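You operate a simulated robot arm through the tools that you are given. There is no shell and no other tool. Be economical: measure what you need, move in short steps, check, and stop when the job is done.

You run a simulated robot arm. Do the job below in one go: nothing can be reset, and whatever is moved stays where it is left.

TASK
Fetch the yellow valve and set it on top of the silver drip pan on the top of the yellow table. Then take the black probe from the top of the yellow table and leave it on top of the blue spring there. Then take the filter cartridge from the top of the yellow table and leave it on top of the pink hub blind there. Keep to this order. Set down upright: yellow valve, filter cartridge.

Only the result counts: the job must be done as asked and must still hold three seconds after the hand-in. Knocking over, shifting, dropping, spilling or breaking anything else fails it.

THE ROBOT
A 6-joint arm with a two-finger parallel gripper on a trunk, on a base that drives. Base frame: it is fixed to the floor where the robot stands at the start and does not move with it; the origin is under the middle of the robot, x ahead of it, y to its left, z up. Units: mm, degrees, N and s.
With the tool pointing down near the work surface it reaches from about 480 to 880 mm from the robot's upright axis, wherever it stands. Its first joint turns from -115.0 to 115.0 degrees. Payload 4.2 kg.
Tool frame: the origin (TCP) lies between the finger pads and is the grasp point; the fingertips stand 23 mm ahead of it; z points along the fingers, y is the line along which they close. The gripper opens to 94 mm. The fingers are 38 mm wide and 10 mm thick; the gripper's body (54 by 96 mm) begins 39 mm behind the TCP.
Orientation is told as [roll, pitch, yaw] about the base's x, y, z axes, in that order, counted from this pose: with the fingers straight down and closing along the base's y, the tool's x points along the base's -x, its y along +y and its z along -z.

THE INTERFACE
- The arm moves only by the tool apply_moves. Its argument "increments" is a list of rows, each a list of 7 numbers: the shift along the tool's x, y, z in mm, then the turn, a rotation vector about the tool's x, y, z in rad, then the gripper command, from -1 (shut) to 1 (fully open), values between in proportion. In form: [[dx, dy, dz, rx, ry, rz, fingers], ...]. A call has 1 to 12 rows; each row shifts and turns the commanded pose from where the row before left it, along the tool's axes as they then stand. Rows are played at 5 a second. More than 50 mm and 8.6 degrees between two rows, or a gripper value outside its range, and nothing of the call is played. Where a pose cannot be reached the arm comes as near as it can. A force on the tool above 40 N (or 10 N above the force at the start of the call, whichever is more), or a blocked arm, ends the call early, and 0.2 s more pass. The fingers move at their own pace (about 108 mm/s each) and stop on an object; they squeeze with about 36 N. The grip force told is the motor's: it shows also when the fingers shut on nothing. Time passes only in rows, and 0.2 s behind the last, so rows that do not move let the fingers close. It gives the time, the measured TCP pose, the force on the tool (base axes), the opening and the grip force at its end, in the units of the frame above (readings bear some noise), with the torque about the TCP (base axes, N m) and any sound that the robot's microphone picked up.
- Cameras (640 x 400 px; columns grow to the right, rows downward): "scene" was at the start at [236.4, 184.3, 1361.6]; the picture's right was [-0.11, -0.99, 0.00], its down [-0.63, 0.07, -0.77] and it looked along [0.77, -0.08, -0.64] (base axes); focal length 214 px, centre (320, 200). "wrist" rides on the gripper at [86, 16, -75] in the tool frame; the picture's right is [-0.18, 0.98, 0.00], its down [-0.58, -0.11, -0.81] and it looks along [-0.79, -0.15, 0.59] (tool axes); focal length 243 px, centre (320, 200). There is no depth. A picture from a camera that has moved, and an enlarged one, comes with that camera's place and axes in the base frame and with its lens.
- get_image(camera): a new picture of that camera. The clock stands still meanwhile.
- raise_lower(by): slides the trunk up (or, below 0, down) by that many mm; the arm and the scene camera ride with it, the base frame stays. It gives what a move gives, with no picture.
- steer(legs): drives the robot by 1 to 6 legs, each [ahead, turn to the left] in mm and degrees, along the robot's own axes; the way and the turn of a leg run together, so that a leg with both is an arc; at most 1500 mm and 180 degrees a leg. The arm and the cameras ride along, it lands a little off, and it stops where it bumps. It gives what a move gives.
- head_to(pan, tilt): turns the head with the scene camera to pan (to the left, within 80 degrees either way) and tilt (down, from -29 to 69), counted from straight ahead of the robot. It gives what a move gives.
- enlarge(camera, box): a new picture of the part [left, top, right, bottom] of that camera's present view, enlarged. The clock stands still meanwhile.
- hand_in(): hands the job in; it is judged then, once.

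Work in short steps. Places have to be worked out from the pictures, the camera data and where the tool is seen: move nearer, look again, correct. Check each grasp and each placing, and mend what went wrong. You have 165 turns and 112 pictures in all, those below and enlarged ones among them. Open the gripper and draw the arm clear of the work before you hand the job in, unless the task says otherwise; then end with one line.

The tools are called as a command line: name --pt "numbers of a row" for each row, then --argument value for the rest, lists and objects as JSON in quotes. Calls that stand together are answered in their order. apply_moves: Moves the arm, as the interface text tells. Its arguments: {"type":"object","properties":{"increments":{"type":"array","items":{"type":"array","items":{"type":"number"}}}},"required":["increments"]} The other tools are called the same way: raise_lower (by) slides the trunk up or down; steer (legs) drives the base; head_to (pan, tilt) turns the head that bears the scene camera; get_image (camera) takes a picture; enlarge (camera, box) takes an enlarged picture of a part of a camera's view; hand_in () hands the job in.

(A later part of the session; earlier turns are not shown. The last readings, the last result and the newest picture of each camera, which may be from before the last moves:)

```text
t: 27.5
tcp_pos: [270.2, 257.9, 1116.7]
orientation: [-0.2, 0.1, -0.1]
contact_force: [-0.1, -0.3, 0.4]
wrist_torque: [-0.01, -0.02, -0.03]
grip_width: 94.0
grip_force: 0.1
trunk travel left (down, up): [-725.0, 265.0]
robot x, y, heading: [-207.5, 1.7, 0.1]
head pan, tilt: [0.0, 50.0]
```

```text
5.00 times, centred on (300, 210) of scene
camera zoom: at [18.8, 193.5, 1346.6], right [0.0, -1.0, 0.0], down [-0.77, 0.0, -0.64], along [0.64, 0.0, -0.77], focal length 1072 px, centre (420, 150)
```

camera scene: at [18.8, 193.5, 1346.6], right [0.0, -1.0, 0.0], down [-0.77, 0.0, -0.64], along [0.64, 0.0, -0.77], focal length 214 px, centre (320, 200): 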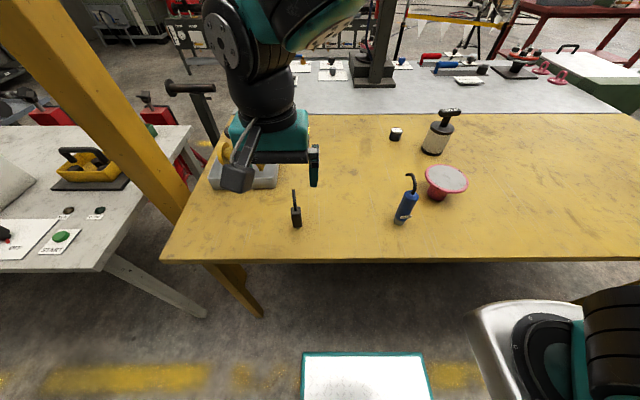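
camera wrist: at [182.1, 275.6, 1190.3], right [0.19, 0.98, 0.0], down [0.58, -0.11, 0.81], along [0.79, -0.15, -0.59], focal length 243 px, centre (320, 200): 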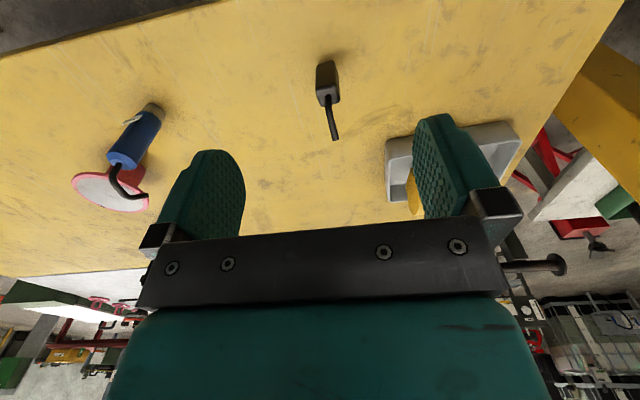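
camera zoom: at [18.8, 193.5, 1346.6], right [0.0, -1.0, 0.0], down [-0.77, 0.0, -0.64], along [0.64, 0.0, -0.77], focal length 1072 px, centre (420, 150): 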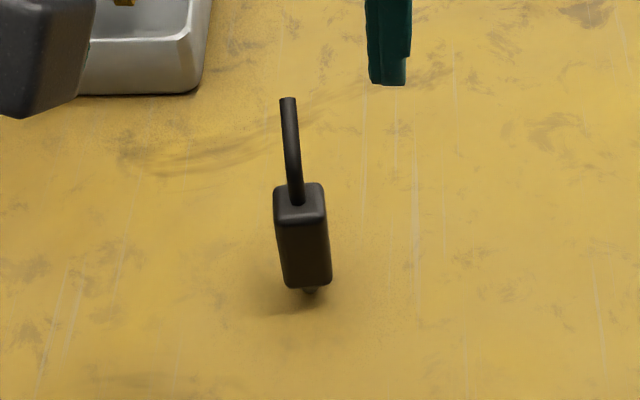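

Probe: block ≈ x 326–348, y≈255, z 866–922, with the rod leaning forward above it up to ≈985. A vertical grip would hit the rod with the palm, so I tilt the tool 30° (fingers pointing forward-down) and approach.

apply_moves --pt "0 0 0 0 -0.131 0 1" --pt "0 0 0 0 -0.131 0 1" --pt "0 0 0 0 -0.131 0 1" --pt "0 0 0 0 -0.131 0 1"

get_image --camera "wrist"

```text
t: 28.5
tcp_pos: [271.3, 257.3, 1116.7]
orientation: [-0.2, -30.1, 0.0]
contact_force: [0.5, -0.3, -0.5]
wrist_torque: [0.0, 0.0, 0.01]
grip_width: 93.9
grip_force: 0.0
trunk travel left (down, up): [-725.0, 265.0]
robot x, y, heading: [-212.3, -3.5, -0.1]
head pan, tilt: [0.0, 50.0]
```

```text
69 pictures are left
camera wrist: at [156.7, 275.3, 1136.7], right [0.16, 0.98, 0.09], down [0.1, -0.11, 0.99], along [0.98, -0.15, -0.11], focal length 243 px, centre (320, 200)
```

wrist: 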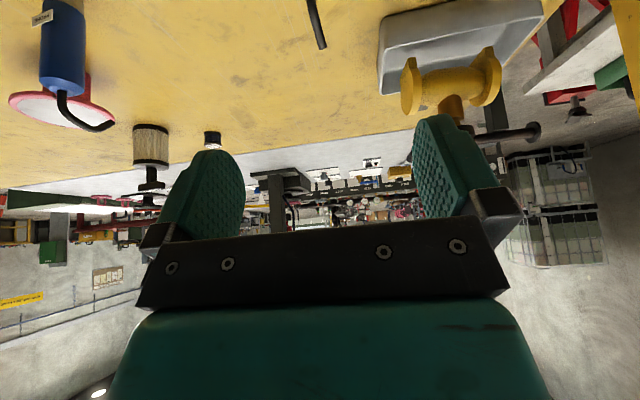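

Lower to about (290,255,1010) for a level view of the probe.

apply_moves --pt "12.3 -0.7 34 0 0 0 1" --pt "12.3 -0.7 34 0 0 0 1" --pt "12.4 -0.7 34 0 0 0 1"

get_image --camera "wrist"

enlarge --camera "scene" --box '[230, 130, 390, 250]'

```text
t: 29.3
tcp_pos: [288.6, 253.8, 1008.8]
orientation: [0.0, -29.9, 0.0]
contact_force: [-0.5, -0.8, -0.9]
wrist_torque: [0.01, -0.05, -0.01]
grip_width: 93.8
grip_force: 0.0
trunk travel left (down, up): [-725.0, 265.0]
robot x, y, heading: [-208.8, 0.2, 0.0]
head pan, tilt: [0.0, 50.0]
```

```text
68 pictures are left
camera wrist: at [175.5, 272.6, 1030.2], right [0.16, 0.98, 0.09], down [0.1, -0.11, 0.99], along [0.98, -0.15, -0.12], focal length 243 px, centre (320, 200)
```

wrist: 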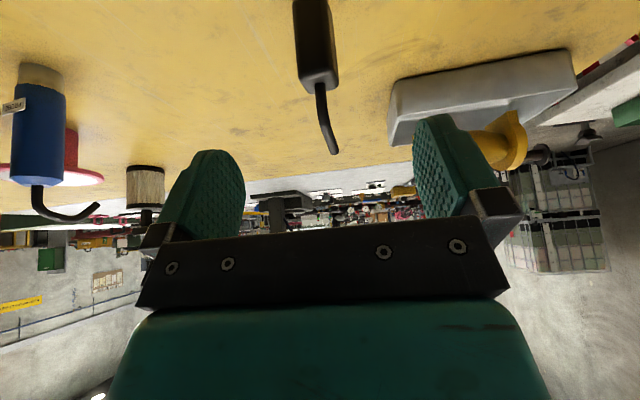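

```text
3.33 times, centred on (310, 190) of scene
camera zoom: at [18.5, 193.1, 1346.8], right [0.0, -1.0, 0.0], down [-0.77, 0.0, -0.64], along [0.64, 0.0, -0.77], focal length 715 px, centre (353, 233)
```

zoom: 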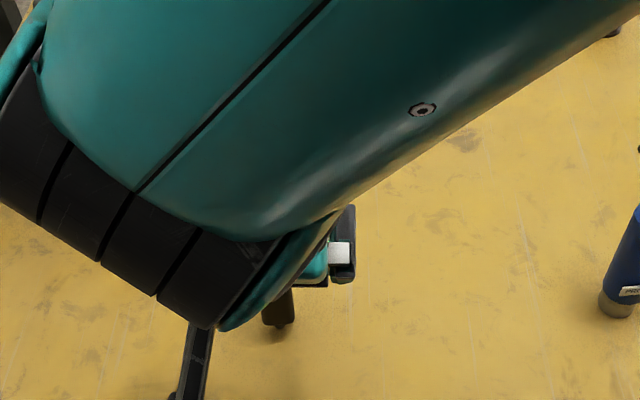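

Block centre y≈256, top z≈926, rod tip z≈975. I go two-thirds of the way to TCP (328,256,907) and check.

apply_moves --pt "5 1.5 35 0 0 0 1" --pt "5 1 35 0 0 0 1"

get_image --camera "wrist"

```text
t: 29.9
tcp_pos: [314.7, 256.7, 944.4]
orientation: [-0.1, -29.9, -0.1]
contact_force: [0.2, -0.1, 1.7]
wrist_torque: [0.0, -0.01, 0.0]
grip_width: 94.2
grip_force: 0.0
trunk travel left (down, up): [-725.0, 265.0]
robot x, y, heading: [-210.3, 3.7, -0.3]
head pan, tilt: [0.0, 50.0]
```

```text
66 pictures are left
camera wrist: at [201.7, 275.0, 965.4], right [0.16, 0.98, 0.09], down [0.1, -0.11, 0.99], along [0.98, -0.15, -0.12], focal length 243 px, centre (320, 200)
```

wrist: 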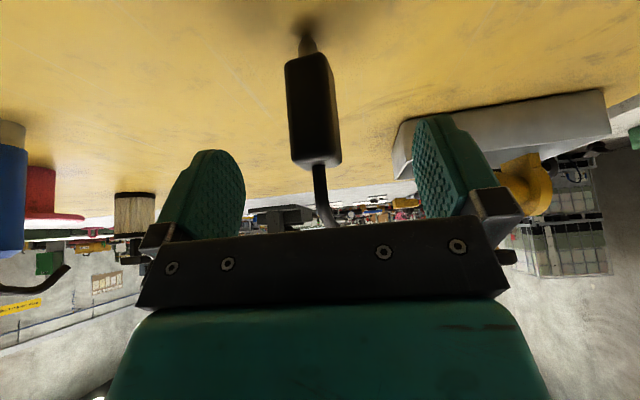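

The block spans z≈878–930 with a short tip below. I advance to TCP ≈(328,256,907) and close gently.

apply_moves --pt "4 0 20 0 0 0 1" --pt "3 0 18.7 0 0 0 1"

get_image --camera "wrist"

```text
t: 30.5
tcp_pos: [329.1, 258.3, 907.2]
orientation: [-0.2, -30.0, -0.1]
contact_force: [-0.3, -0.4, 0.7]
wrist_torque: [-0.01, -0.02, -0.01]
grip_width: 94.0
grip_force: 0.1
trunk travel left (down, up): [-725.0, 265.0]
robot x, y, heading: [-207.8, -0.8, -0.0]
head pan, tilt: [0.0, 50.0]
```

```text
65 pictures are left
camera wrist: at [214.8, 275.4, 927.8], right [0.16, 0.98, 0.09], down [0.1, -0.11, 0.99], along [0.98, -0.15, -0.12], focal length 243 px, centre (320, 200)
```

wrist: 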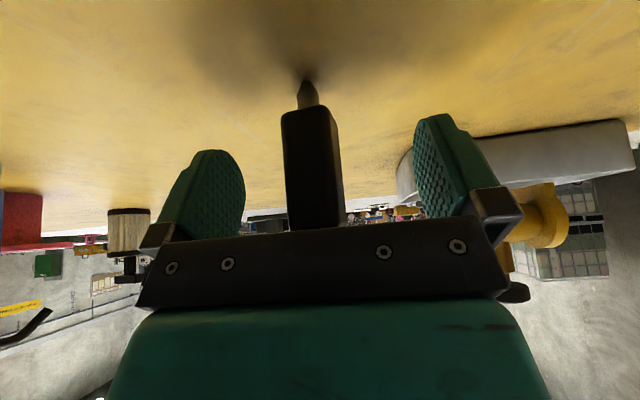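

Block sits ~4 mm to the right of the finger centre; I shift and close.

apply_moves --pt "0 -3.7 0 0 0 0 1" --pt "0 0 0 0 0 0 -0.2" --pt "0 0 0 0 0 0 -0.6" --pt "0 0 0 0 0 0 -1" --pt "0 0 0 0 0 0 -1"

get_image --camera "wrist"

```text
t: 31.7
tcp_pos: [328.3, 254.4, 906.7]
orientation: [-0.1, -30.0, 0.0]
contact_force: [0.0, 0.1, 0.3]
wrist_torque: [0.01, 0.02, 0.02]
grip_width: 25.5
grip_force: 36.2
trunk travel left (down, up): [-725.0, 265.0]
robot x, y, heading: [-211.5, 2.0, -0.2]
head pan, tilt: [0.0, 50.0]
```

```text
64 pictures are left
camera wrist: at [215.0, 271.8, 927.8], right [0.16, 0.98, 0.09], down [0.1, -0.11, 0.99], along [0.98, -0.15, -0.12], focal length 243 px, centre (320, 200)
```

wrist: 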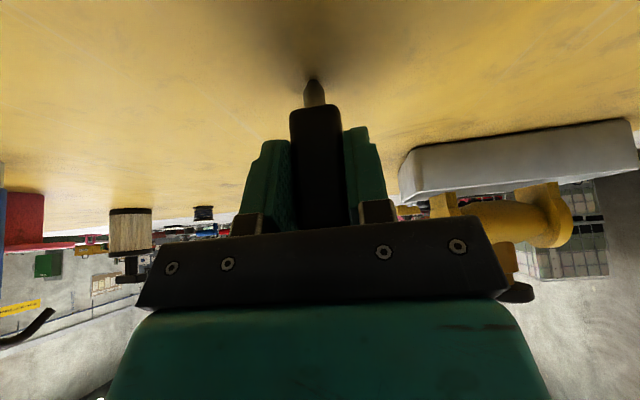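

Gripped at 25.5 mm. I lift straight up 120 mm with the trunk and check.

raise_lower --by 120

get_image --camera "wrist"

get_image --camera "scene"

```text
t: 33.2
tcp_pos: [328.1, 254.3, 1027.0]
orientation: [-0.1, -30.1, 0.0]
contact_force: [-1.0, 0.9, -1.9]
wrist_torque: [0.02, 0.02, 0.01]
grip_width: 25.6
grip_force: 35.3
trunk travel left (down, up): [-845.0, 145.0]
robot x, y, heading: [-208.7, -2.3, 0.2]
head pan, tilt: [0.0, 50.0]
```

```text
63 pictures are left
camera wrist: at [215.0, 271.8, 1047.8], right [0.16, 0.98, 0.09], down [0.1, -0.11, 0.99], along [0.98, -0.15, -0.12], focal length 243 px, centre (320, 200)
```

wrist: 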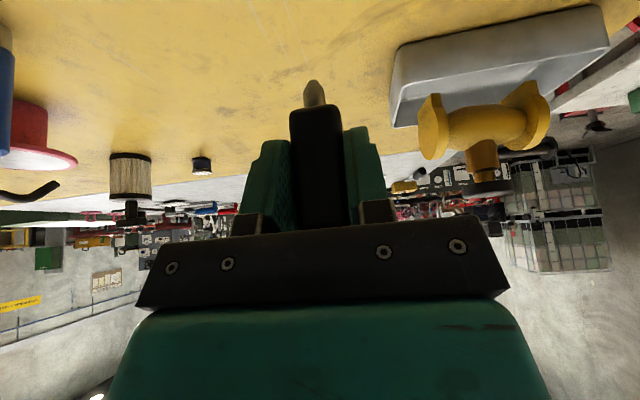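

```text
62 pictures are left
camera scene: at [18.8, 193.3, 1466.6], right [0.0, -1.0, 0.0], down [-0.77, 0.0, -0.64], along [0.64, 0.0, -0.77], focal length 214 px, centre (320, 200)
```

scene: 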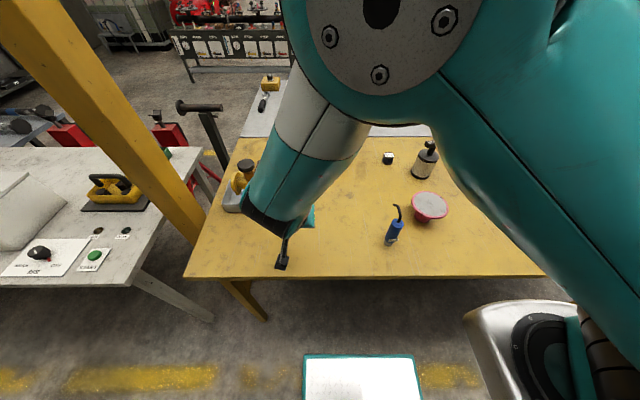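

Held well. I drive forward 210 mm (passing clear of the valve and blue item), then swing the tool over to the spring side.

steer --legs '[[210, 0]]'

apply_moves --pt "-22 -45 12 0 0 0 -1" --pt "-22 -45 12 0 0 0 -1" --pt "-22 -45 12 0 0 0 -1" --pt "-15 -45 8 0 0 0 -1" --pt "-15 -45 8 0 0 0 -1" --pt "-10 -45 6 0 0 0 -1" --pt "0 -45 0 0 0 0 -1" --pt "0 -30 0 0 0 0 -1"

get_image --camera "wrist"

get_image --camera "scene"

```text
t: 34.8
tcp_pos: [539.6, 252.5, 1026.4]
orientation: [-0.2, -30.1, 0.0]
contact_force: [0.7, 0.9, -1.9]
wrist_torque: [-0.03, 0.02, -0.01]
grip_width: 25.6
grip_force: 35.9
trunk travel left (down, up): [-845.0, 145.0]
robot x, y, heading: [0.3, -0.2, -0.2]
head pan, tilt: [0.0, 50.0]
```

```text
refused: row 1 steps farther than a row can; nothing moved
```

```text
61 pictures are left
camera wrist: at [427.6, 270.9, 1047.8], right [0.16, 0.98, 0.09], down [0.1, -0.11, 0.99], along [0.98, -0.15, -0.12], focal length 243 px, centre (320, 200)
```

wrist: 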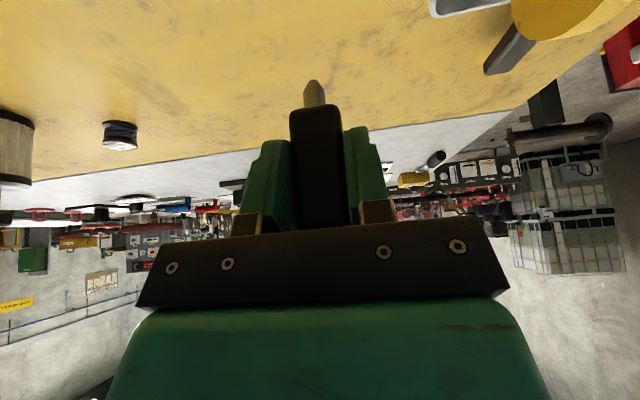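

```text
60 pictures are left
camera scene: at [231.3, 192.6, 1466.6], right [0.0, -1.0, 0.0], down [-0.77, 0.0, -0.64], along [0.64, 0.0, -0.77], focal length 214 px, centre (320, 200)
```

scene: 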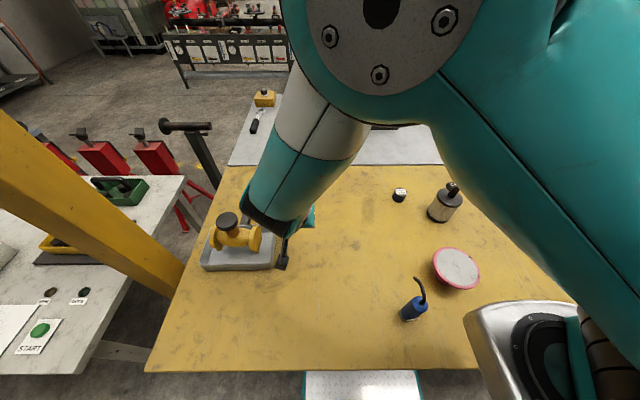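

Limit is 50 mm per row; I split it finer, aiming for (690,−90).

apply_moves --pt "-14.4 -38 8.3 0 0 0 -1" --pt "-14.4 -38 8.3 0 0 0 -1" --pt "-14.4 -38 8.3 0 0 0 -1" --pt "-14.4 -38 8.3 0 0 0 -1" --pt "-14.4 -38 8.3 0 0 0 -1" --pt "-14.4 -38 8.3 0 0 0 -1" --pt "-14.4 -38 8.3 0 0 0 -1" --pt "-14.4 -38 8.3 0 0 0 -1" --pt "-14.4 -38 8.3 0 0 0 -1"

get_image --camera "wrist"

get_image --camera "scene"

```text
t: 36.8
tcp_pos: [690.3, -89.0, 1027.8]
orientation: [-0.3, -30.1, 0.1]
contact_force: [0.2, 0.1, -1.0]
wrist_torque: [-0.04, 0.03, 0.0]
grip_width: 25.9
grip_force: 36.1
trunk travel left (down, up): [-845.0, 145.0]
robot x, y, heading: [0.5, -2.3, -0.1]
head pan, tilt: [0.0, 50.0]
```

```text
59 pictures are left
camera wrist: at [576.8, -71.6, 1048.9], right [0.16, 0.98, 0.09], down [0.1, -0.11, 0.99], along [0.98, -0.15, -0.12], focal length 243 px, centre (320, 200)
```

wrist: 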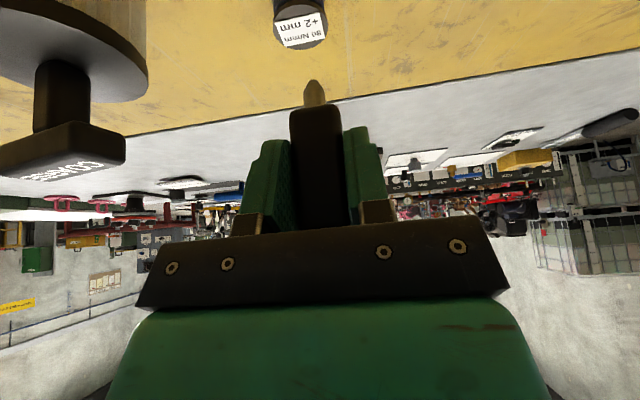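

```text
58 pictures are left
camera scene: at [231.1, 193.1, 1466.6], right [0.0, -1.0, 0.0], down [-0.77, 0.0, -0.64], along [0.64, 0.0, -0.77], focal length 214 px, centre (320, 200)
```

scene: 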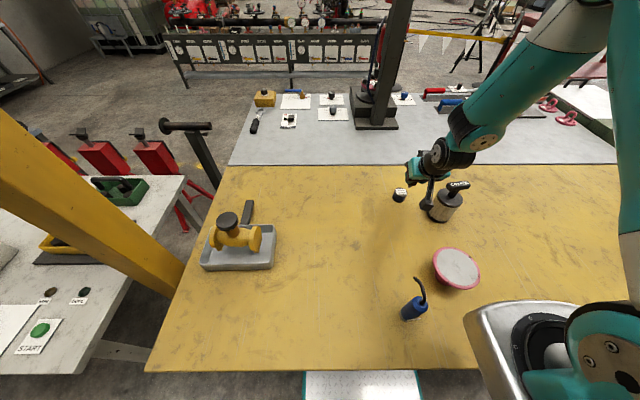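

Spring top is in view. I enlarge the scene at the spring/filter to fix its position and height.

enlarge --camera "scene" --box '[370, 150, 490, 225]'

enlarge --camera "wrist" --box '[220, 0, 400, 112]'

```text
5.33 times, centred on (430, 188) of scene
camera zoom: at [231.1, 193.1, 1466.6], right [0.0, -1.0, 0.0], down [-0.77, 0.0, -0.64], along [0.64, 0.0, -0.77], focal length 1144 px, centre (-267, 267)
```

zoom: 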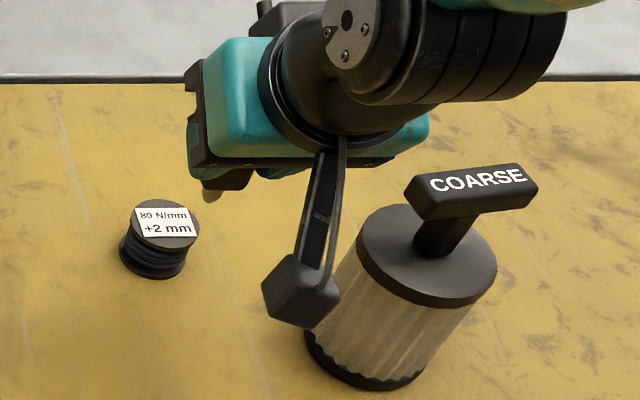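

```text
3.56 times, centred on (310, 56) of wrist
camera zoom: at [576.8, -71.6, 1048.9], right [0.16, 0.98, 0.09], down [0.1, -0.11, 0.99], along [0.98, -0.15, -0.12], focal length 863 px, centre (356, 712)
```

zoom: 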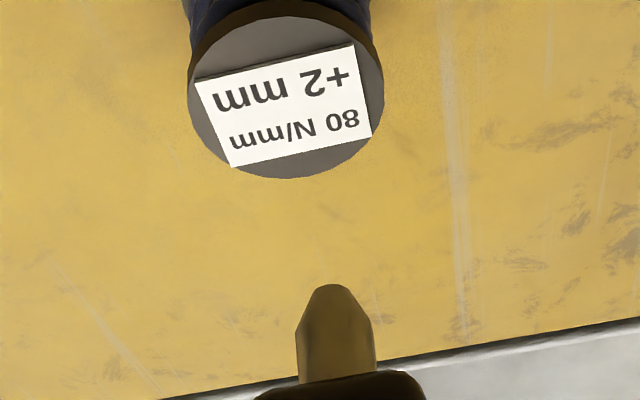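

Estimates: tip ≈ TCP+(12,1,−58); spring top centre ≈ (753,−101,886). I move above it, staying ~40 mm high, and recheck alignment in both views.

apply_moves --pt "-11.3 -7 31 0 0 0 -1" --pt "-11.3 -6.5 31 0 0 0 -1"

get_image --camera "wrist"

enlarge --camera "scene" --box '[370, 150, 490, 225]'

```text
t: 37.4
tcp_pos: [741.2, -103.7, 986.1]
orientation: [-0.1, -30.1, -0.1]
contact_force: [-0.3, -0.3, -1.3]
wrist_torque: [-0.02, 0.04, 0.03]
grip_width: 25.8
grip_force: 36.2
trunk travel left (down, up): [-845.0, 145.0]
robot x, y, heading: [2.7, 1.3, -0.4]
head pan, tilt: [0.0, 50.0]
```

```text
55 pictures are left
camera wrist: at [626.6, -85.6, 1006.5], right [0.16, 0.98, 0.09], down [0.1, -0.11, 0.99], along [0.98, -0.15, -0.12], focal length 243 px, centre (320, 200)
```

wrist: 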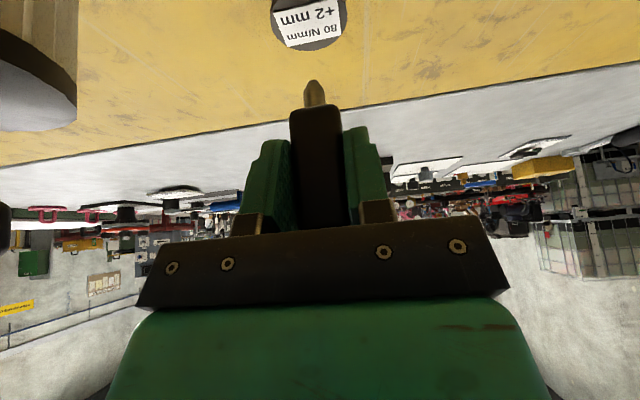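

```text
5.33 times, centred on (430, 188) of scene
camera zoom: at [230.9, 192.6, 1466.8], right [0.0, -1.0, 0.0], down [-0.77, 0.0, -0.64], along [0.64, 0.0, -0.77], focal length 1144 px, centre (-267, 267)
```

zoom: 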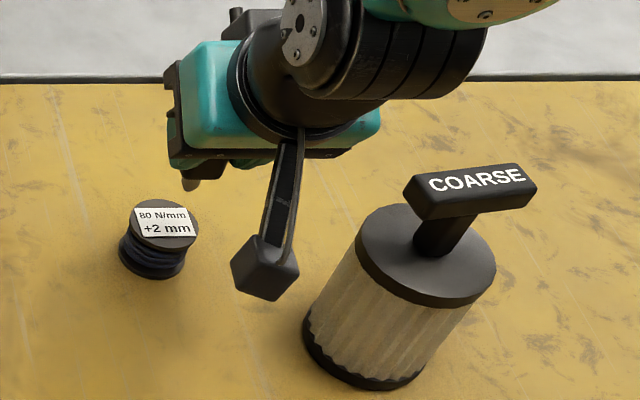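

Lateral alignment looks right within a few mm; x needs ~+7. I descend 28 mm with that correction and look again.

apply_moves --pt "4 0 14 0 0 0 -1" --pt "4 0 14 0 0 0 -1"

enlarge --camera "wrist" --box '[220, 0, 400, 112]'

enlarge --camera "scene" --box '[370, 160, 450, 210]'

```text
t: 38.0
tcp_pos: [746.7, -104.1, 957.2]
orientation: [-0.2, -30.1, -0.1]
contact_force: [-0.8, 0.1, -0.7]
wrist_torque: [-0.02, 0.0, 0.0]
grip_width: 25.7
grip_force: 36.2
trunk travel left (down, up): [-845.0, 145.0]
robot x, y, heading: [-0.2, -1.6, -0.2]
head pan, tilt: [0.0, 50.0]
```

```text
3.56 times, centred on (310, 56) of wrist
camera zoom: at [633.8, -85.6, 978.2], right [0.16, 0.98, 0.09], down [0.1, -0.11, 0.99], along [0.98, -0.15, -0.12], focal length 863 px, centre (356, 712)
```

zoom: 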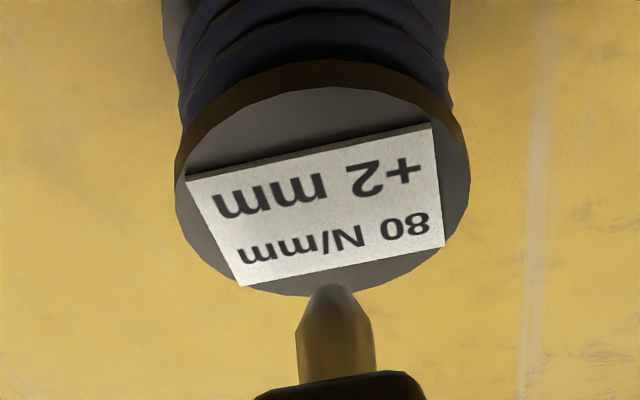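

```text
8.00 times, centred on (410, 185) of scene
camera zoom: at [231.2, 192.5, 1466.7], right [0.0, -1.0, 0.0], down [-0.77, 0.0, -0.64], along [0.64, 0.0, -0.77], focal length 1716 px, centre (-400, 320)
```

zoom: 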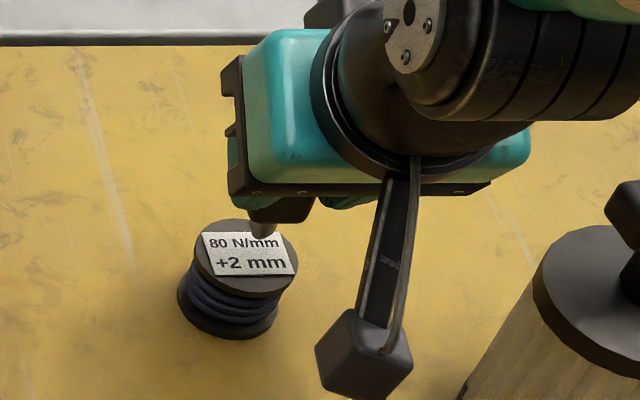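

Solving both views: need +5 x, −1.5 y and ≈22 mm down to contact. I go 17 mm down, then creep.

apply_moves --pt "2.1 -1 8.6 0 0 0 -1" --pt "2.1 -0.5 8.6 0 0 0 -1" --pt "1 0 1.73 0 0 0 -1"

enlarge --camera "wrist" --box '[220, 0, 400, 112]'

enlarge --camera "scene" --box '[370, 160, 450, 210]'

```text
t: 38.8
tcp_pos: [753.4, -103.8, 939.3]
orientation: [-0.2, -30.2, -0.1]
contact_force: [-6.9, -0.6, 22.9]
wrist_torque: [-0.01, 0.17, 0.04]
grip_width: 25.7
grip_force: 36.3
trunk travel left (down, up): [-845.0, 145.0]
robot x, y, heading: [3.0, 0.3, -0.4]
head pan, tilt: [0.0, 50.0]
```

```text
3.56 times, centred on (310, 56) of wrist
camera zoom: at [639.2, -86.9, 961.2], right [0.16, 0.98, 0.09], down [0.1, -0.11, 0.99], along [0.98, -0.15, -0.11], focal length 863 px, centre (356, 712)
```

zoom: 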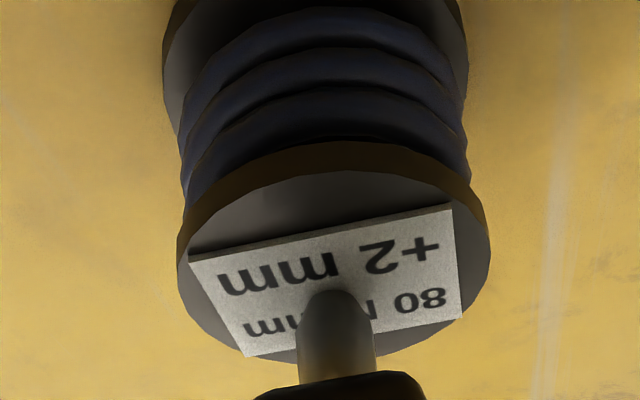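

```text
8.00 times, centred on (410, 185) of scene
camera zoom: at [230.0, 192.6, 1467.4], right [0.0, -1.0, 0.0], down [-0.77, 0.0, -0.64], along [0.64, 0.0, -0.77], focal length 1716 px, centre (-400, 320)
```

zoom: 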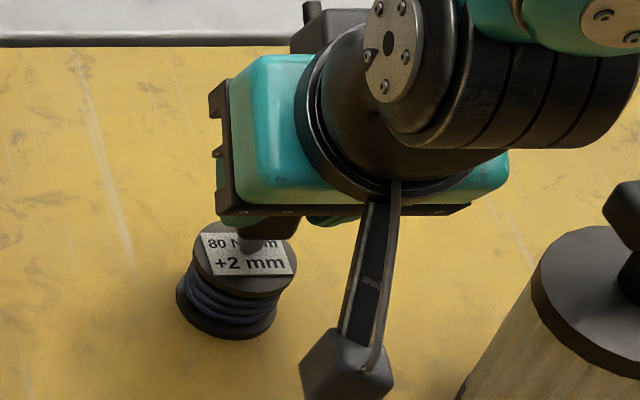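

Contact; both views indicate the tip is ~8 mm beyond the spring centre. I lift 4 mm, shift back 7 mm and lower again gently.

apply_moves --pt "-2 0 -3.5 0 0 0 -1" --pt "6 0 -3.5 0 0 0 -1" --pt "1 0 1.73 0 0 0 -1"

enlarge --camera "wrist" --box '[220, 0, 400, 112]'

enlarge --camera "scene" --box '[370, 160, 450, 210]'

```text
t: 39.6
tcp_pos: [745.0, -105.4, 940.5]
orientation: [-0.1, -30.0, -0.2]
contact_force: [-3.0, 0.2, 6.3]
wrist_torque: [0.02, 0.13, 0.01]
grip_width: 25.8
grip_force: 35.5
trunk travel left (down, up): [-845.0, 145.0]
robot x, y, heading: [2.2, -1.6, -0.3]
head pan, tilt: [0.0, 50.0]
```

```text
3.56 times, centred on (310, 56) of wrist
camera zoom: at [631.6, -86.9, 961.9], right [0.16, 0.98, 0.09], down [0.1, -0.11, 0.99], along [0.98, -0.15, -0.12], focal length 863 px, centre (356, 712)
```

zoom: 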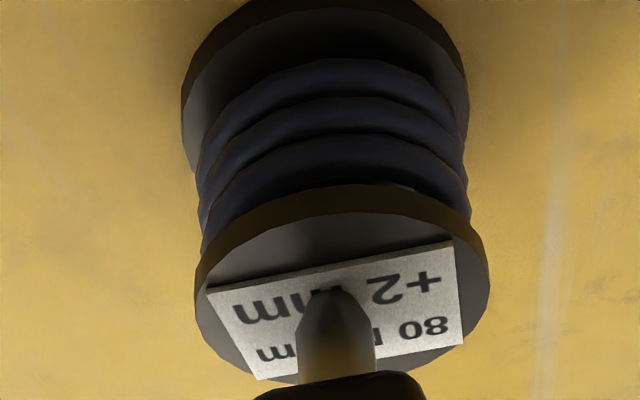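

```text
8.00 times, centred on (410, 185) of scene
camera zoom: at [230.9, 192.6, 1466.8], right [0.0, -1.0, 0.0], down [-0.77, 0.0, -0.64], along [0.64, 0.0, -0.77], focal length 1716 px, centre (-400, 320)
```

zoom: 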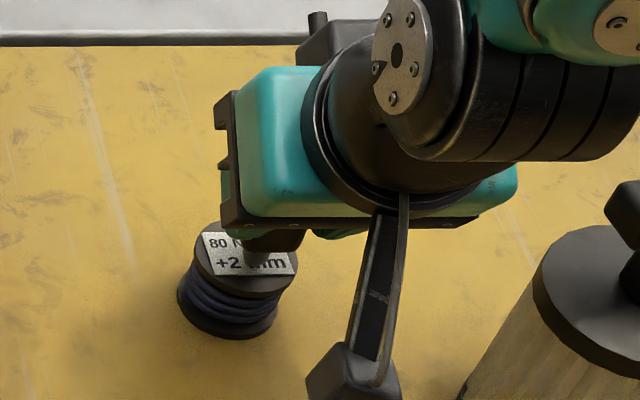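

Well aligned now (maybe 2 mm in y). I nudge +2 y with a small lift, settle, and open the fingers slowly.

apply_moves --pt "-1 0 -1.7 0 0 0 -1" --pt "0 2 0 0 0 0 -1" --pt "1 0 1.7 0 0 0 -1" --pt "0 0 0 0 0 0 -1"

```text
t: 40.6
tcp_pos: [746.3, -102.6, 940.8]
orientation: [-0.2, -30.0, -0.2]
contact_force: [-2.3, 0.2, 7.5]
wrist_torque: [0.0, 0.03, 0.01]
grip_width: 25.7
grip_force: 36.0
trunk travel left (down, up): [-845.0, 145.0]
robot x, y, heading: [3.5, 4.5, -0.1]
head pan, tilt: [0.0, 50.0]
```

apply_moves --pt "0 0 0 0 0 0 -0.42" --pt "0 0 0 0 0 0 -0.36" --pt "0 0 0 0 0 0 -0.28"

get_image --camera "wrist"

enlarge --camera "scene" --box '[370, 160, 450, 210]'

```text
t: 41.4
tcp_pos: [745.5, -101.6, 940.3]
orientation: [-0.1, -30.0, -0.1]
contact_force: [0.6, 0.1, 0.2]
wrist_torque: [0.0, 0.01, 0.0]
grip_width: 33.6
grip_force: 0.1
trunk travel left (down, up): [-845.0, 145.0]
robot x, y, heading: [2.9, -4.9, 0.3]
head pan, tilt: [0.0, 50.0]
```

```text
47 pictures are left
camera wrist: at [632.1, -84.7, 961.1], right [0.16, 0.98, 0.09], down [0.1, -0.11, 0.99], along [0.98, -0.15, -0.12], focal length 243 px, centre (320, 200)
```

wrist: 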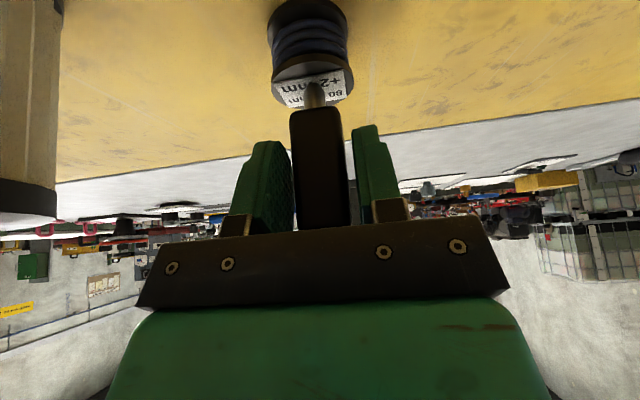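

```text
8.00 times, centred on (410, 185) of scene
camera zoom: at [231.3, 192.5, 1466.6], right [0.0, -1.0, 0.0], down [-0.77, 0.0, -0.64], along [0.64, 0.0, -0.77], focal length 1716 px, centre (-400, 320)
```

zoom: 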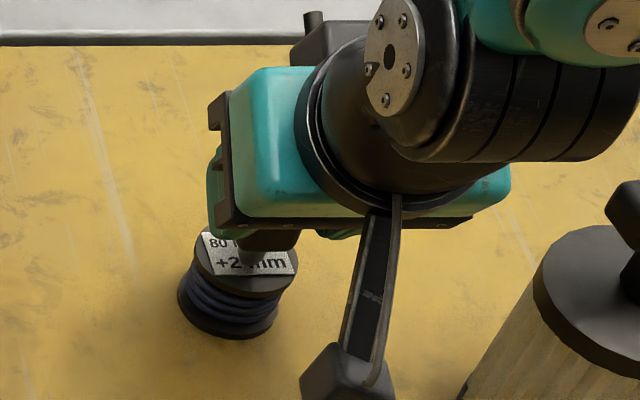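

The probe stands free on the spring. I open a bit more and retract along the tool axis (back and up).

apply_moves --pt "0 0 0 0 0 0 0.2" --pt "0 0 0 0 0 0 0.2" --pt "0 0 -20 0 0 0 0.2" --pt "0 0 -40 0 0 0 0.2" --pt "0 0 -45 0 0 0 0.2" --pt "0 0 -45 0 0 0 0.2"

get_image --camera "wrist"

get_image --camera "scene"

```text
t: 42.8
tcp_pos: [671.3, -101.7, 1070.5]
orientation: [0.0, -29.9, -0.1]
contact_force: [0.4, -0.1, -0.3]
wrist_torque: [-0.02, 0.03, 0.02]
grip_width: 56.4
grip_force: 0.0
trunk travel left (down, up): [-845.0, 145.0]
robot x, y, heading: [-1.4, -1.6, 0.0]
head pan, tilt: [0.0, 50.0]
```

```text
45 pictures are left
camera wrist: at [557.8, -84.7, 1091.9], right [0.16, 0.98, 0.09], down [0.1, -0.11, 0.99], along [0.98, -0.15, -0.12], focal length 243 px, centre (320, 200)
```

wrist: 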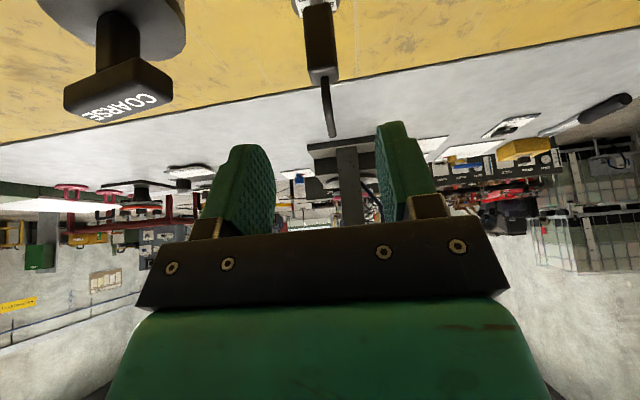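

```text
44 pictures are left
camera scene: at [232.1, 192.5, 1466.5], right [0.0, -1.0, 0.0], down [-0.77, 0.0, -0.64], along [0.64, 0.0, -0.77], focal length 214 px, centre (320, 200)
```

scene: 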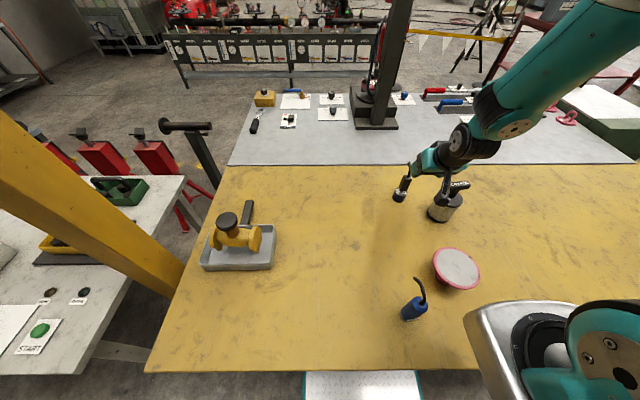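

Step 2 done: the probe stands on the spring. Now level the tool and enlarge the scene on the filter and hub.

apply_moves --pt "0 0 0 0 0.131 0 0.2" --pt "0 0 0 0 0.131 0 0.6" --pt "0 0 0 0 0.131 0 1" --pt "0 0 0 0 0.131 0 1"

apply_moves --pt "40 -12 0 0 0 0 1" --pt "40 -12 0 0 0 0 1" --pt "30 -12 0 0 0 0 1"

enlarge --camera "scene" --box '[380, 160, 520, 300]'

get_image --camera "wrist"

```text
t: 43.8
tcp_pos: [671.4, -102.3, 1068.9]
orientation: [-0.1, 0.2, -0.1]
contact_force: [0.3, 0.9, 0.6]
wrist_torque: [0.02, 0.0, -0.01]
grip_width: 93.6
grip_force: 0.0
trunk travel left (down, up): [-845.0, 145.0]
robot x, y, heading: [3.9, -0.4, -0.2]
head pan, tilt: [0.0, 50.0]
```

```text
t: 44.6
tcp_pos: [560.3, -137.4, 1069.2]
orientation: [-0.1, -0.1, -0.1]
contact_force: [-0.1, -0.7, -0.9]
wrist_torque: [0.0, -0.01, 0.02]
grip_width: 93.9
grip_force: 0.1
trunk travel left (down, up): [-845.0, 145.0]
robot x, y, heading: [0.3, -0.5, -0.2]
head pan, tilt: [0.0, 50.0]
```

```text
2.86 times, centred on (450, 230) of scene
camera zoom: at [231.7, 192.7, 1466.6], right [0.0, -1.0, 0.0], down [-0.77, 0.0, -0.64], along [0.64, 0.0, -0.77], focal length 613 px, centre (-51, 114)
```

zoom: 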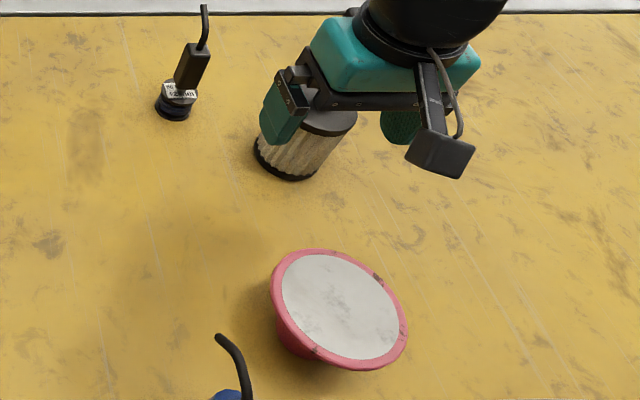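

```text
42 pictures are left
camera wrist: at [472.6, -119.9, 1143.9], right [0.19, 0.98, 0.0], down [0.58, -0.11, 0.81], along [0.79, -0.15, -0.59], focal length 243 px, centre (320, 200)
```

wrist: 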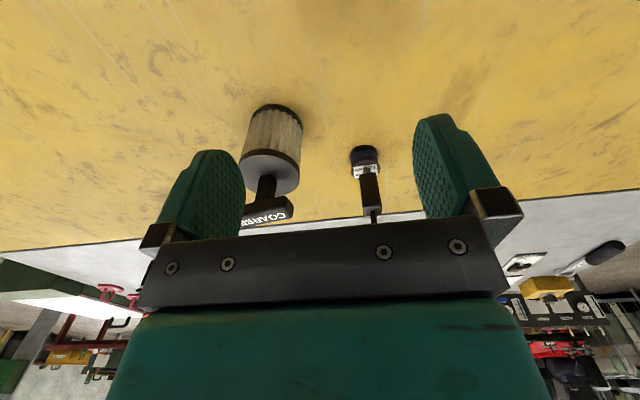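

Probe looks stable. Filter ≈ (652,−208), T-bar z≈1015 running roughly along y; hub top ≈ (462,−174,915). I move near the filter for a closer look at the bar.

apply_moves --pt "0 -35 -10 0 0 0 1" --pt "-35 -35 0 0 0 0 1" --pt "-35 0 0 0 0 0 1"

get_image --camera "wrist"

enlarge --camera "scene" --box '[400, 150, 500, 230]'

```text
t: 45.4
tcp_pos: [630.6, -207.7, 1079.7]
orientation: [-0.2, 0.1, -0.1]
contact_force: [-0.5, 0.1, 0.3]
wrist_torque: [-0.03, -0.04, 0.0]
grip_width: 93.9
grip_force: 0.1
trunk travel left (down, up): [-845.0, 145.0]
robot x, y, heading: [-0.8, -0.9, -0.6]
head pan, tilt: [0.0, 50.0]
```

```text
41 pictures are left
camera wrist: at [542.1, -190.4, 1154.7], right [0.19, 0.98, 0.0], down [0.58, -0.11, 0.81], along [0.79, -0.15, -0.59], focal length 243 px, centre (320, 200)
```

wrist: 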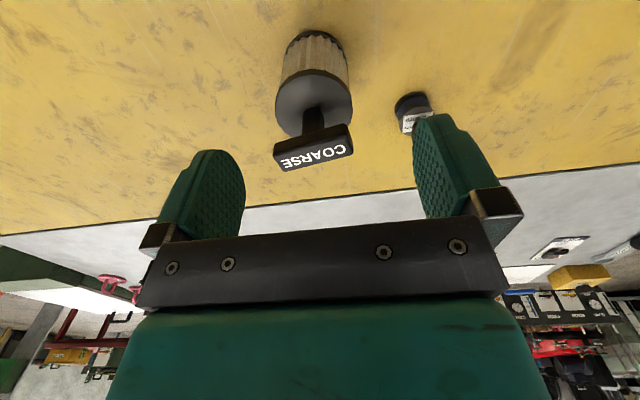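

```text
5.00 times, centred on (450, 190) of scene
camera zoom: at [230.8, 192.4, 1466.7], right [0.0, -1.0, 0.0], down [-0.77, 0.0, -0.64], along [0.64, 0.0, -0.77], focal length 1072 px, centre (-330, 250)
```

zoom: 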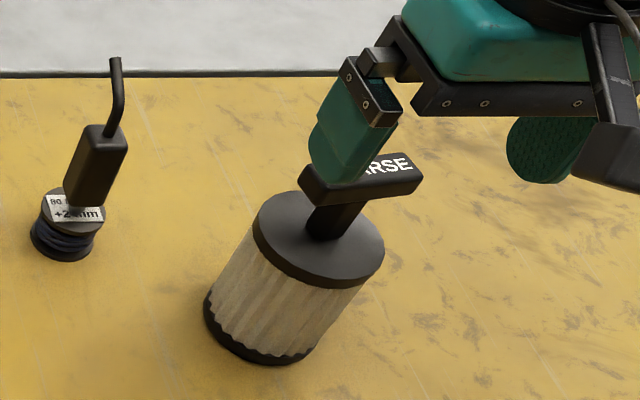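

Bar ≈54 mm long, rotated ≈8–9° CCW from y, top ≈1024. I yaw the tool 8°, move over the bar and go down until fingertips are just above it.

apply_moves --pt "0 0 0 0 0 -0.14 1" --pt "-28.4 -9.3 0 0 0 0 1" --pt "0 0 18 0 0 0 1"

get_image --camera "wrist"

enlarge --camera "scene" --box '[400, 150, 500, 230]'

```text
t: 46.2
tcp_pos: [659.2, -212.7, 1061.7]
orientation: [-0.1, 0.1, 7.9]
contact_force: [0.2, -0.1, 0.2]
wrist_torque: [-0.01, 0.03, -0.02]
grip_width: 94.0
grip_force: 0.1
trunk travel left (down, up): [-845.0, 145.0]
robot x, y, heading: [4.0, -0.5, -0.2]
head pan, tilt: [0.0, 50.0]
```

```text
39 pictures are left
camera wrist: at [570.1, -207.3, 1136.6], right [0.05, 1.0, 0.0], down [0.59, -0.03, 0.81], along [0.8, -0.04, -0.59], focal length 243 px, centre (320, 200)
```

wrist: 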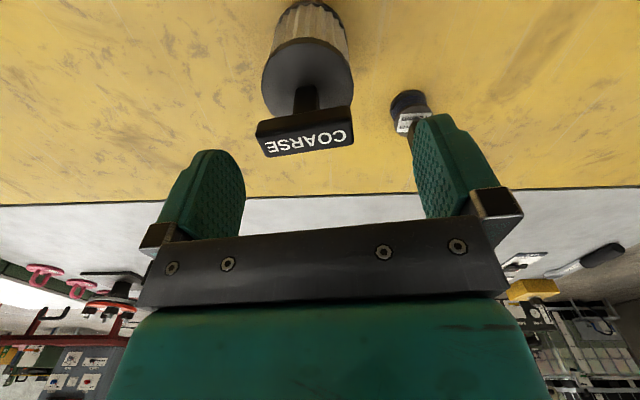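

```text
5.00 times, centred on (450, 190) of scene
camera zoom: at [231.1, 192.5, 1466.7], right [0.0, -1.0, 0.0], down [-0.77, 0.0, -0.64], along [0.64, 0.0, -0.77], focal length 1072 px, centre (-330, 250)
```

zoom: 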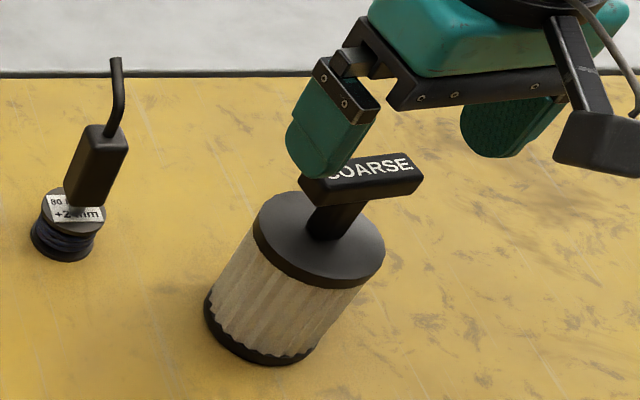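

Bar is ~9 mm to the −y side of the tool and needs ~5.5° more yaw. I correct and descend to grip height in two steps.

apply_moves --pt "0 -9 0 0 0 -0.095 1" --pt "0 0 18 0 0 0 1"

get_image --camera "wrist"

enlarge --camera "scene" --box '[400, 150, 500, 230]'

```text
t: 46.8
tcp_pos: [661.0, -221.4, 1043.4]
orientation: [-0.1, 0.1, 13.3]
contact_force: [-0.7, 0.1, 0.9]
wrist_torque: [0.02, -0.02, -0.01]
grip_width: 93.8
grip_force: 0.1
trunk travel left (down, up): [-845.0, 145.0]
robot x, y, heading: [2.2, -1.4, -0.2]
head pan, tilt: [0.0, 50.0]
```

```text
37 pictures are left
camera wrist: at [571.7, -224.9, 1118.9], right [-0.05, 1.0, 0.0], down [0.59, 0.03, 0.81], along [0.81, 0.04, -0.59], focal length 243 px, centre (320, 200)
```

wrist: 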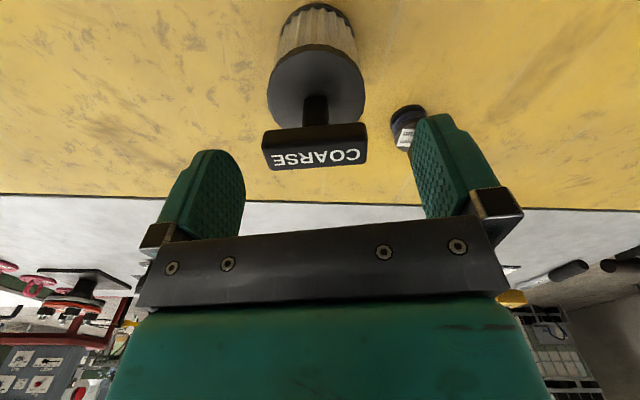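

```text
5.00 times, centred on (450, 190) of scene
camera zoom: at [231.1, 192.6, 1466.7], right [0.0, -1.0, 0.0], down [-0.77, 0.0, -0.64], along [0.64, 0.0, -0.77], focal length 1072 px, centre (-330, 250)
```

zoom: 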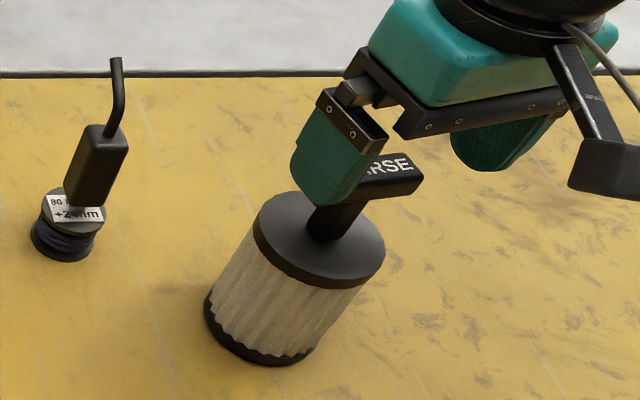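

Centred within ~2 mm. I descend 31 mm to TCP z≈1012 and close on the bar ends.

apply_moves --pt "1 -2 16 0 0 0.03 1" --pt "0 0 15 0 0 0 1" --pt "0 0 0 0 0 0 0.3" --pt "0 0 0 0 0 0 -1" --pt "0 0 0 0 0 0 -1"

get_image --camera "wrist"

enlarge --camera "scene" --box '[400, 150, 500, 230]'

```text
t: 48.0
tcp_pos: [661.9, -224.2, 1011.7]
orientation: [-0.1, 0.0, 11.7]
contact_force: [-0.3, -0.9, 1.0]
wrist_torque: [-0.04, 0.05, -0.02]
grip_width: 65.9
grip_force: 35.4
trunk travel left (down, up): [-845.0, 145.0]
robot x, y, heading: [-0.7, -1.9, -0.2]
head pan, tilt: [0.0, 50.0]
```

```text
35 pictures are left
camera wrist: at [571.3, -224.7, 1087.8], right [-0.02, 1.0, 0.0], down [0.59, 0.01, 0.81], along [0.81, 0.01, -0.59], focal length 243 px, centre (320, 200)
```

wrist: 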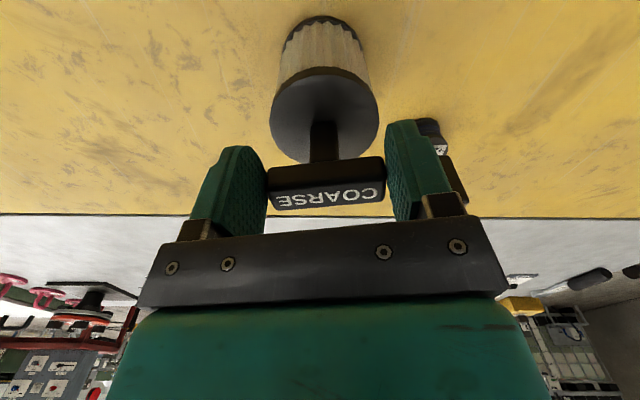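

```text
5.00 times, centred on (450, 190) of scene
camera zoom: at [231.3, 192.4, 1466.7], right [0.0, -1.0, 0.0], down [-0.77, 0.0, -0.64], along [0.64, 0.0, -0.77], focal length 1072 px, centre (-330, 250)
```

zoom: 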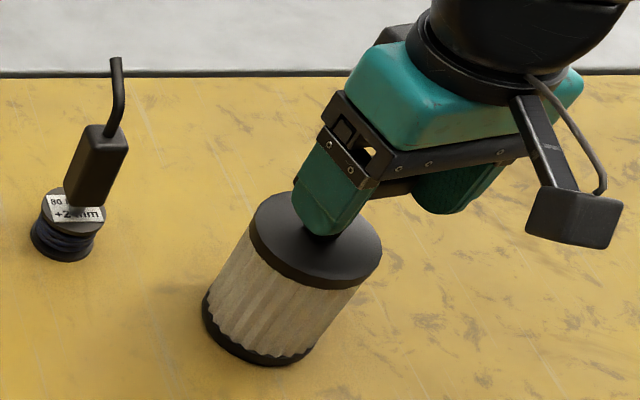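

The grip width of 66 mm shows the bar is longer, hence farther and lower than I assumed (≈21 mm ahead, top ≈1003). I reopen, advance 21 mm along the tool, lower 15 mm and check before gripping.

apply_moves --pt "0 0 0 0 0 0 0.6" --pt "0 0 0 0 0 0 1" --pt "-11 0 0 0 0 0 1" --pt "-10 0 0 0 0 0 1" --pt "0 0 8 0 0 0 1"

get_image --camera "wrist"

enlarge --camera "scene" --box '[400, 150, 500, 230]'

```text
t: 49.2
tcp_pos: [680.5, -221.1, 1005.3]
orientation: [-0.1, 0.1, 11.6]
contact_force: [-0.9, -0.6, 0.7]
wrist_torque: [-0.01, 0.03, 0.02]
grip_width: 93.9
grip_force: 0.1
trunk travel left (down, up): [-845.0, 145.0]
robot x, y, heading: [-0.8, 0.4, -0.1]
head pan, tilt: [0.0, 50.0]
```

```text
33 pictures are left
camera wrist: at [591.9, -220.2, 1079.9], right [-0.02, 1.0, 0.0], down [0.59, 0.01, 0.81], along [0.81, 0.01, -0.59], focal length 243 px, centre (320, 200)
```

wrist: 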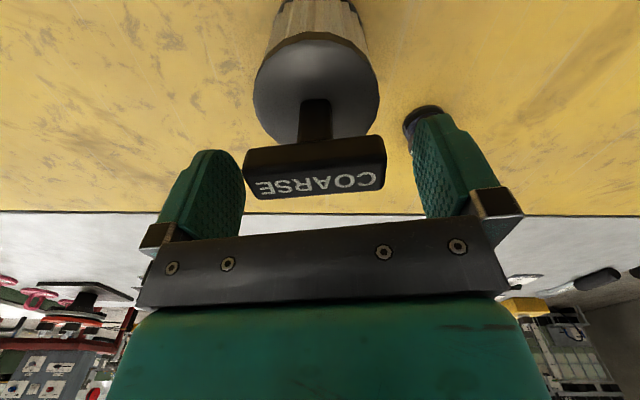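

```text
5.00 times, centred on (450, 190) of scene
camera zoom: at [231.2, 192.5, 1466.7], right [0.0, -1.0, 0.0], down [-0.77, 0.0, -0.64], along [0.64, 0.0, -0.77], focal length 1072 px, centre (-330, 250)
```

zoom: 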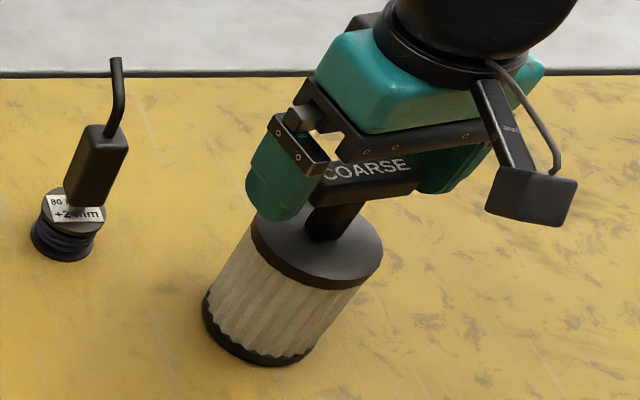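

Now the bar top is at TCP height and centred (−2 mm in y). I lower 11 mm and close.

apply_moves --pt "-1 -2.3 5 0 0 0 1" --pt "0 0 6 0 0 0 1" --pt "0 0 0 0 0 0 0.5" --pt "0 0 0 0 0 0 -1" --pt "0 0 0 0 0 0 -1"

get_image --camera "wrist"

```text
t: 50.4
tcp_pos: [683.5, -221.8, 993.9]
orientation: [-0.1, 0.1, 11.5]
contact_force: [0.9, 0.1, 0.5]
wrist_torque: [0.04, 0.01, -0.03]
grip_width: 66.2
grip_force: 35.6
trunk travel left (down, up): [-845.0, 145.0]
robot x, y, heading: [-0.3, 1.5, -0.3]
head pan, tilt: [0.0, 50.0]
```

```text
31 pictures are left
camera wrist: at [593.5, -222.2, 1068.7], right [-0.02, 1.0, 0.0], down [0.59, 0.01, 0.81], along [0.81, 0.01, -0.59], focal length 243 px, centre (320, 200)
```

wrist: 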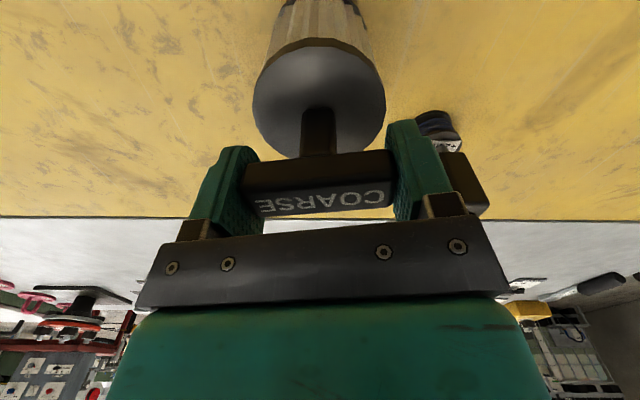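

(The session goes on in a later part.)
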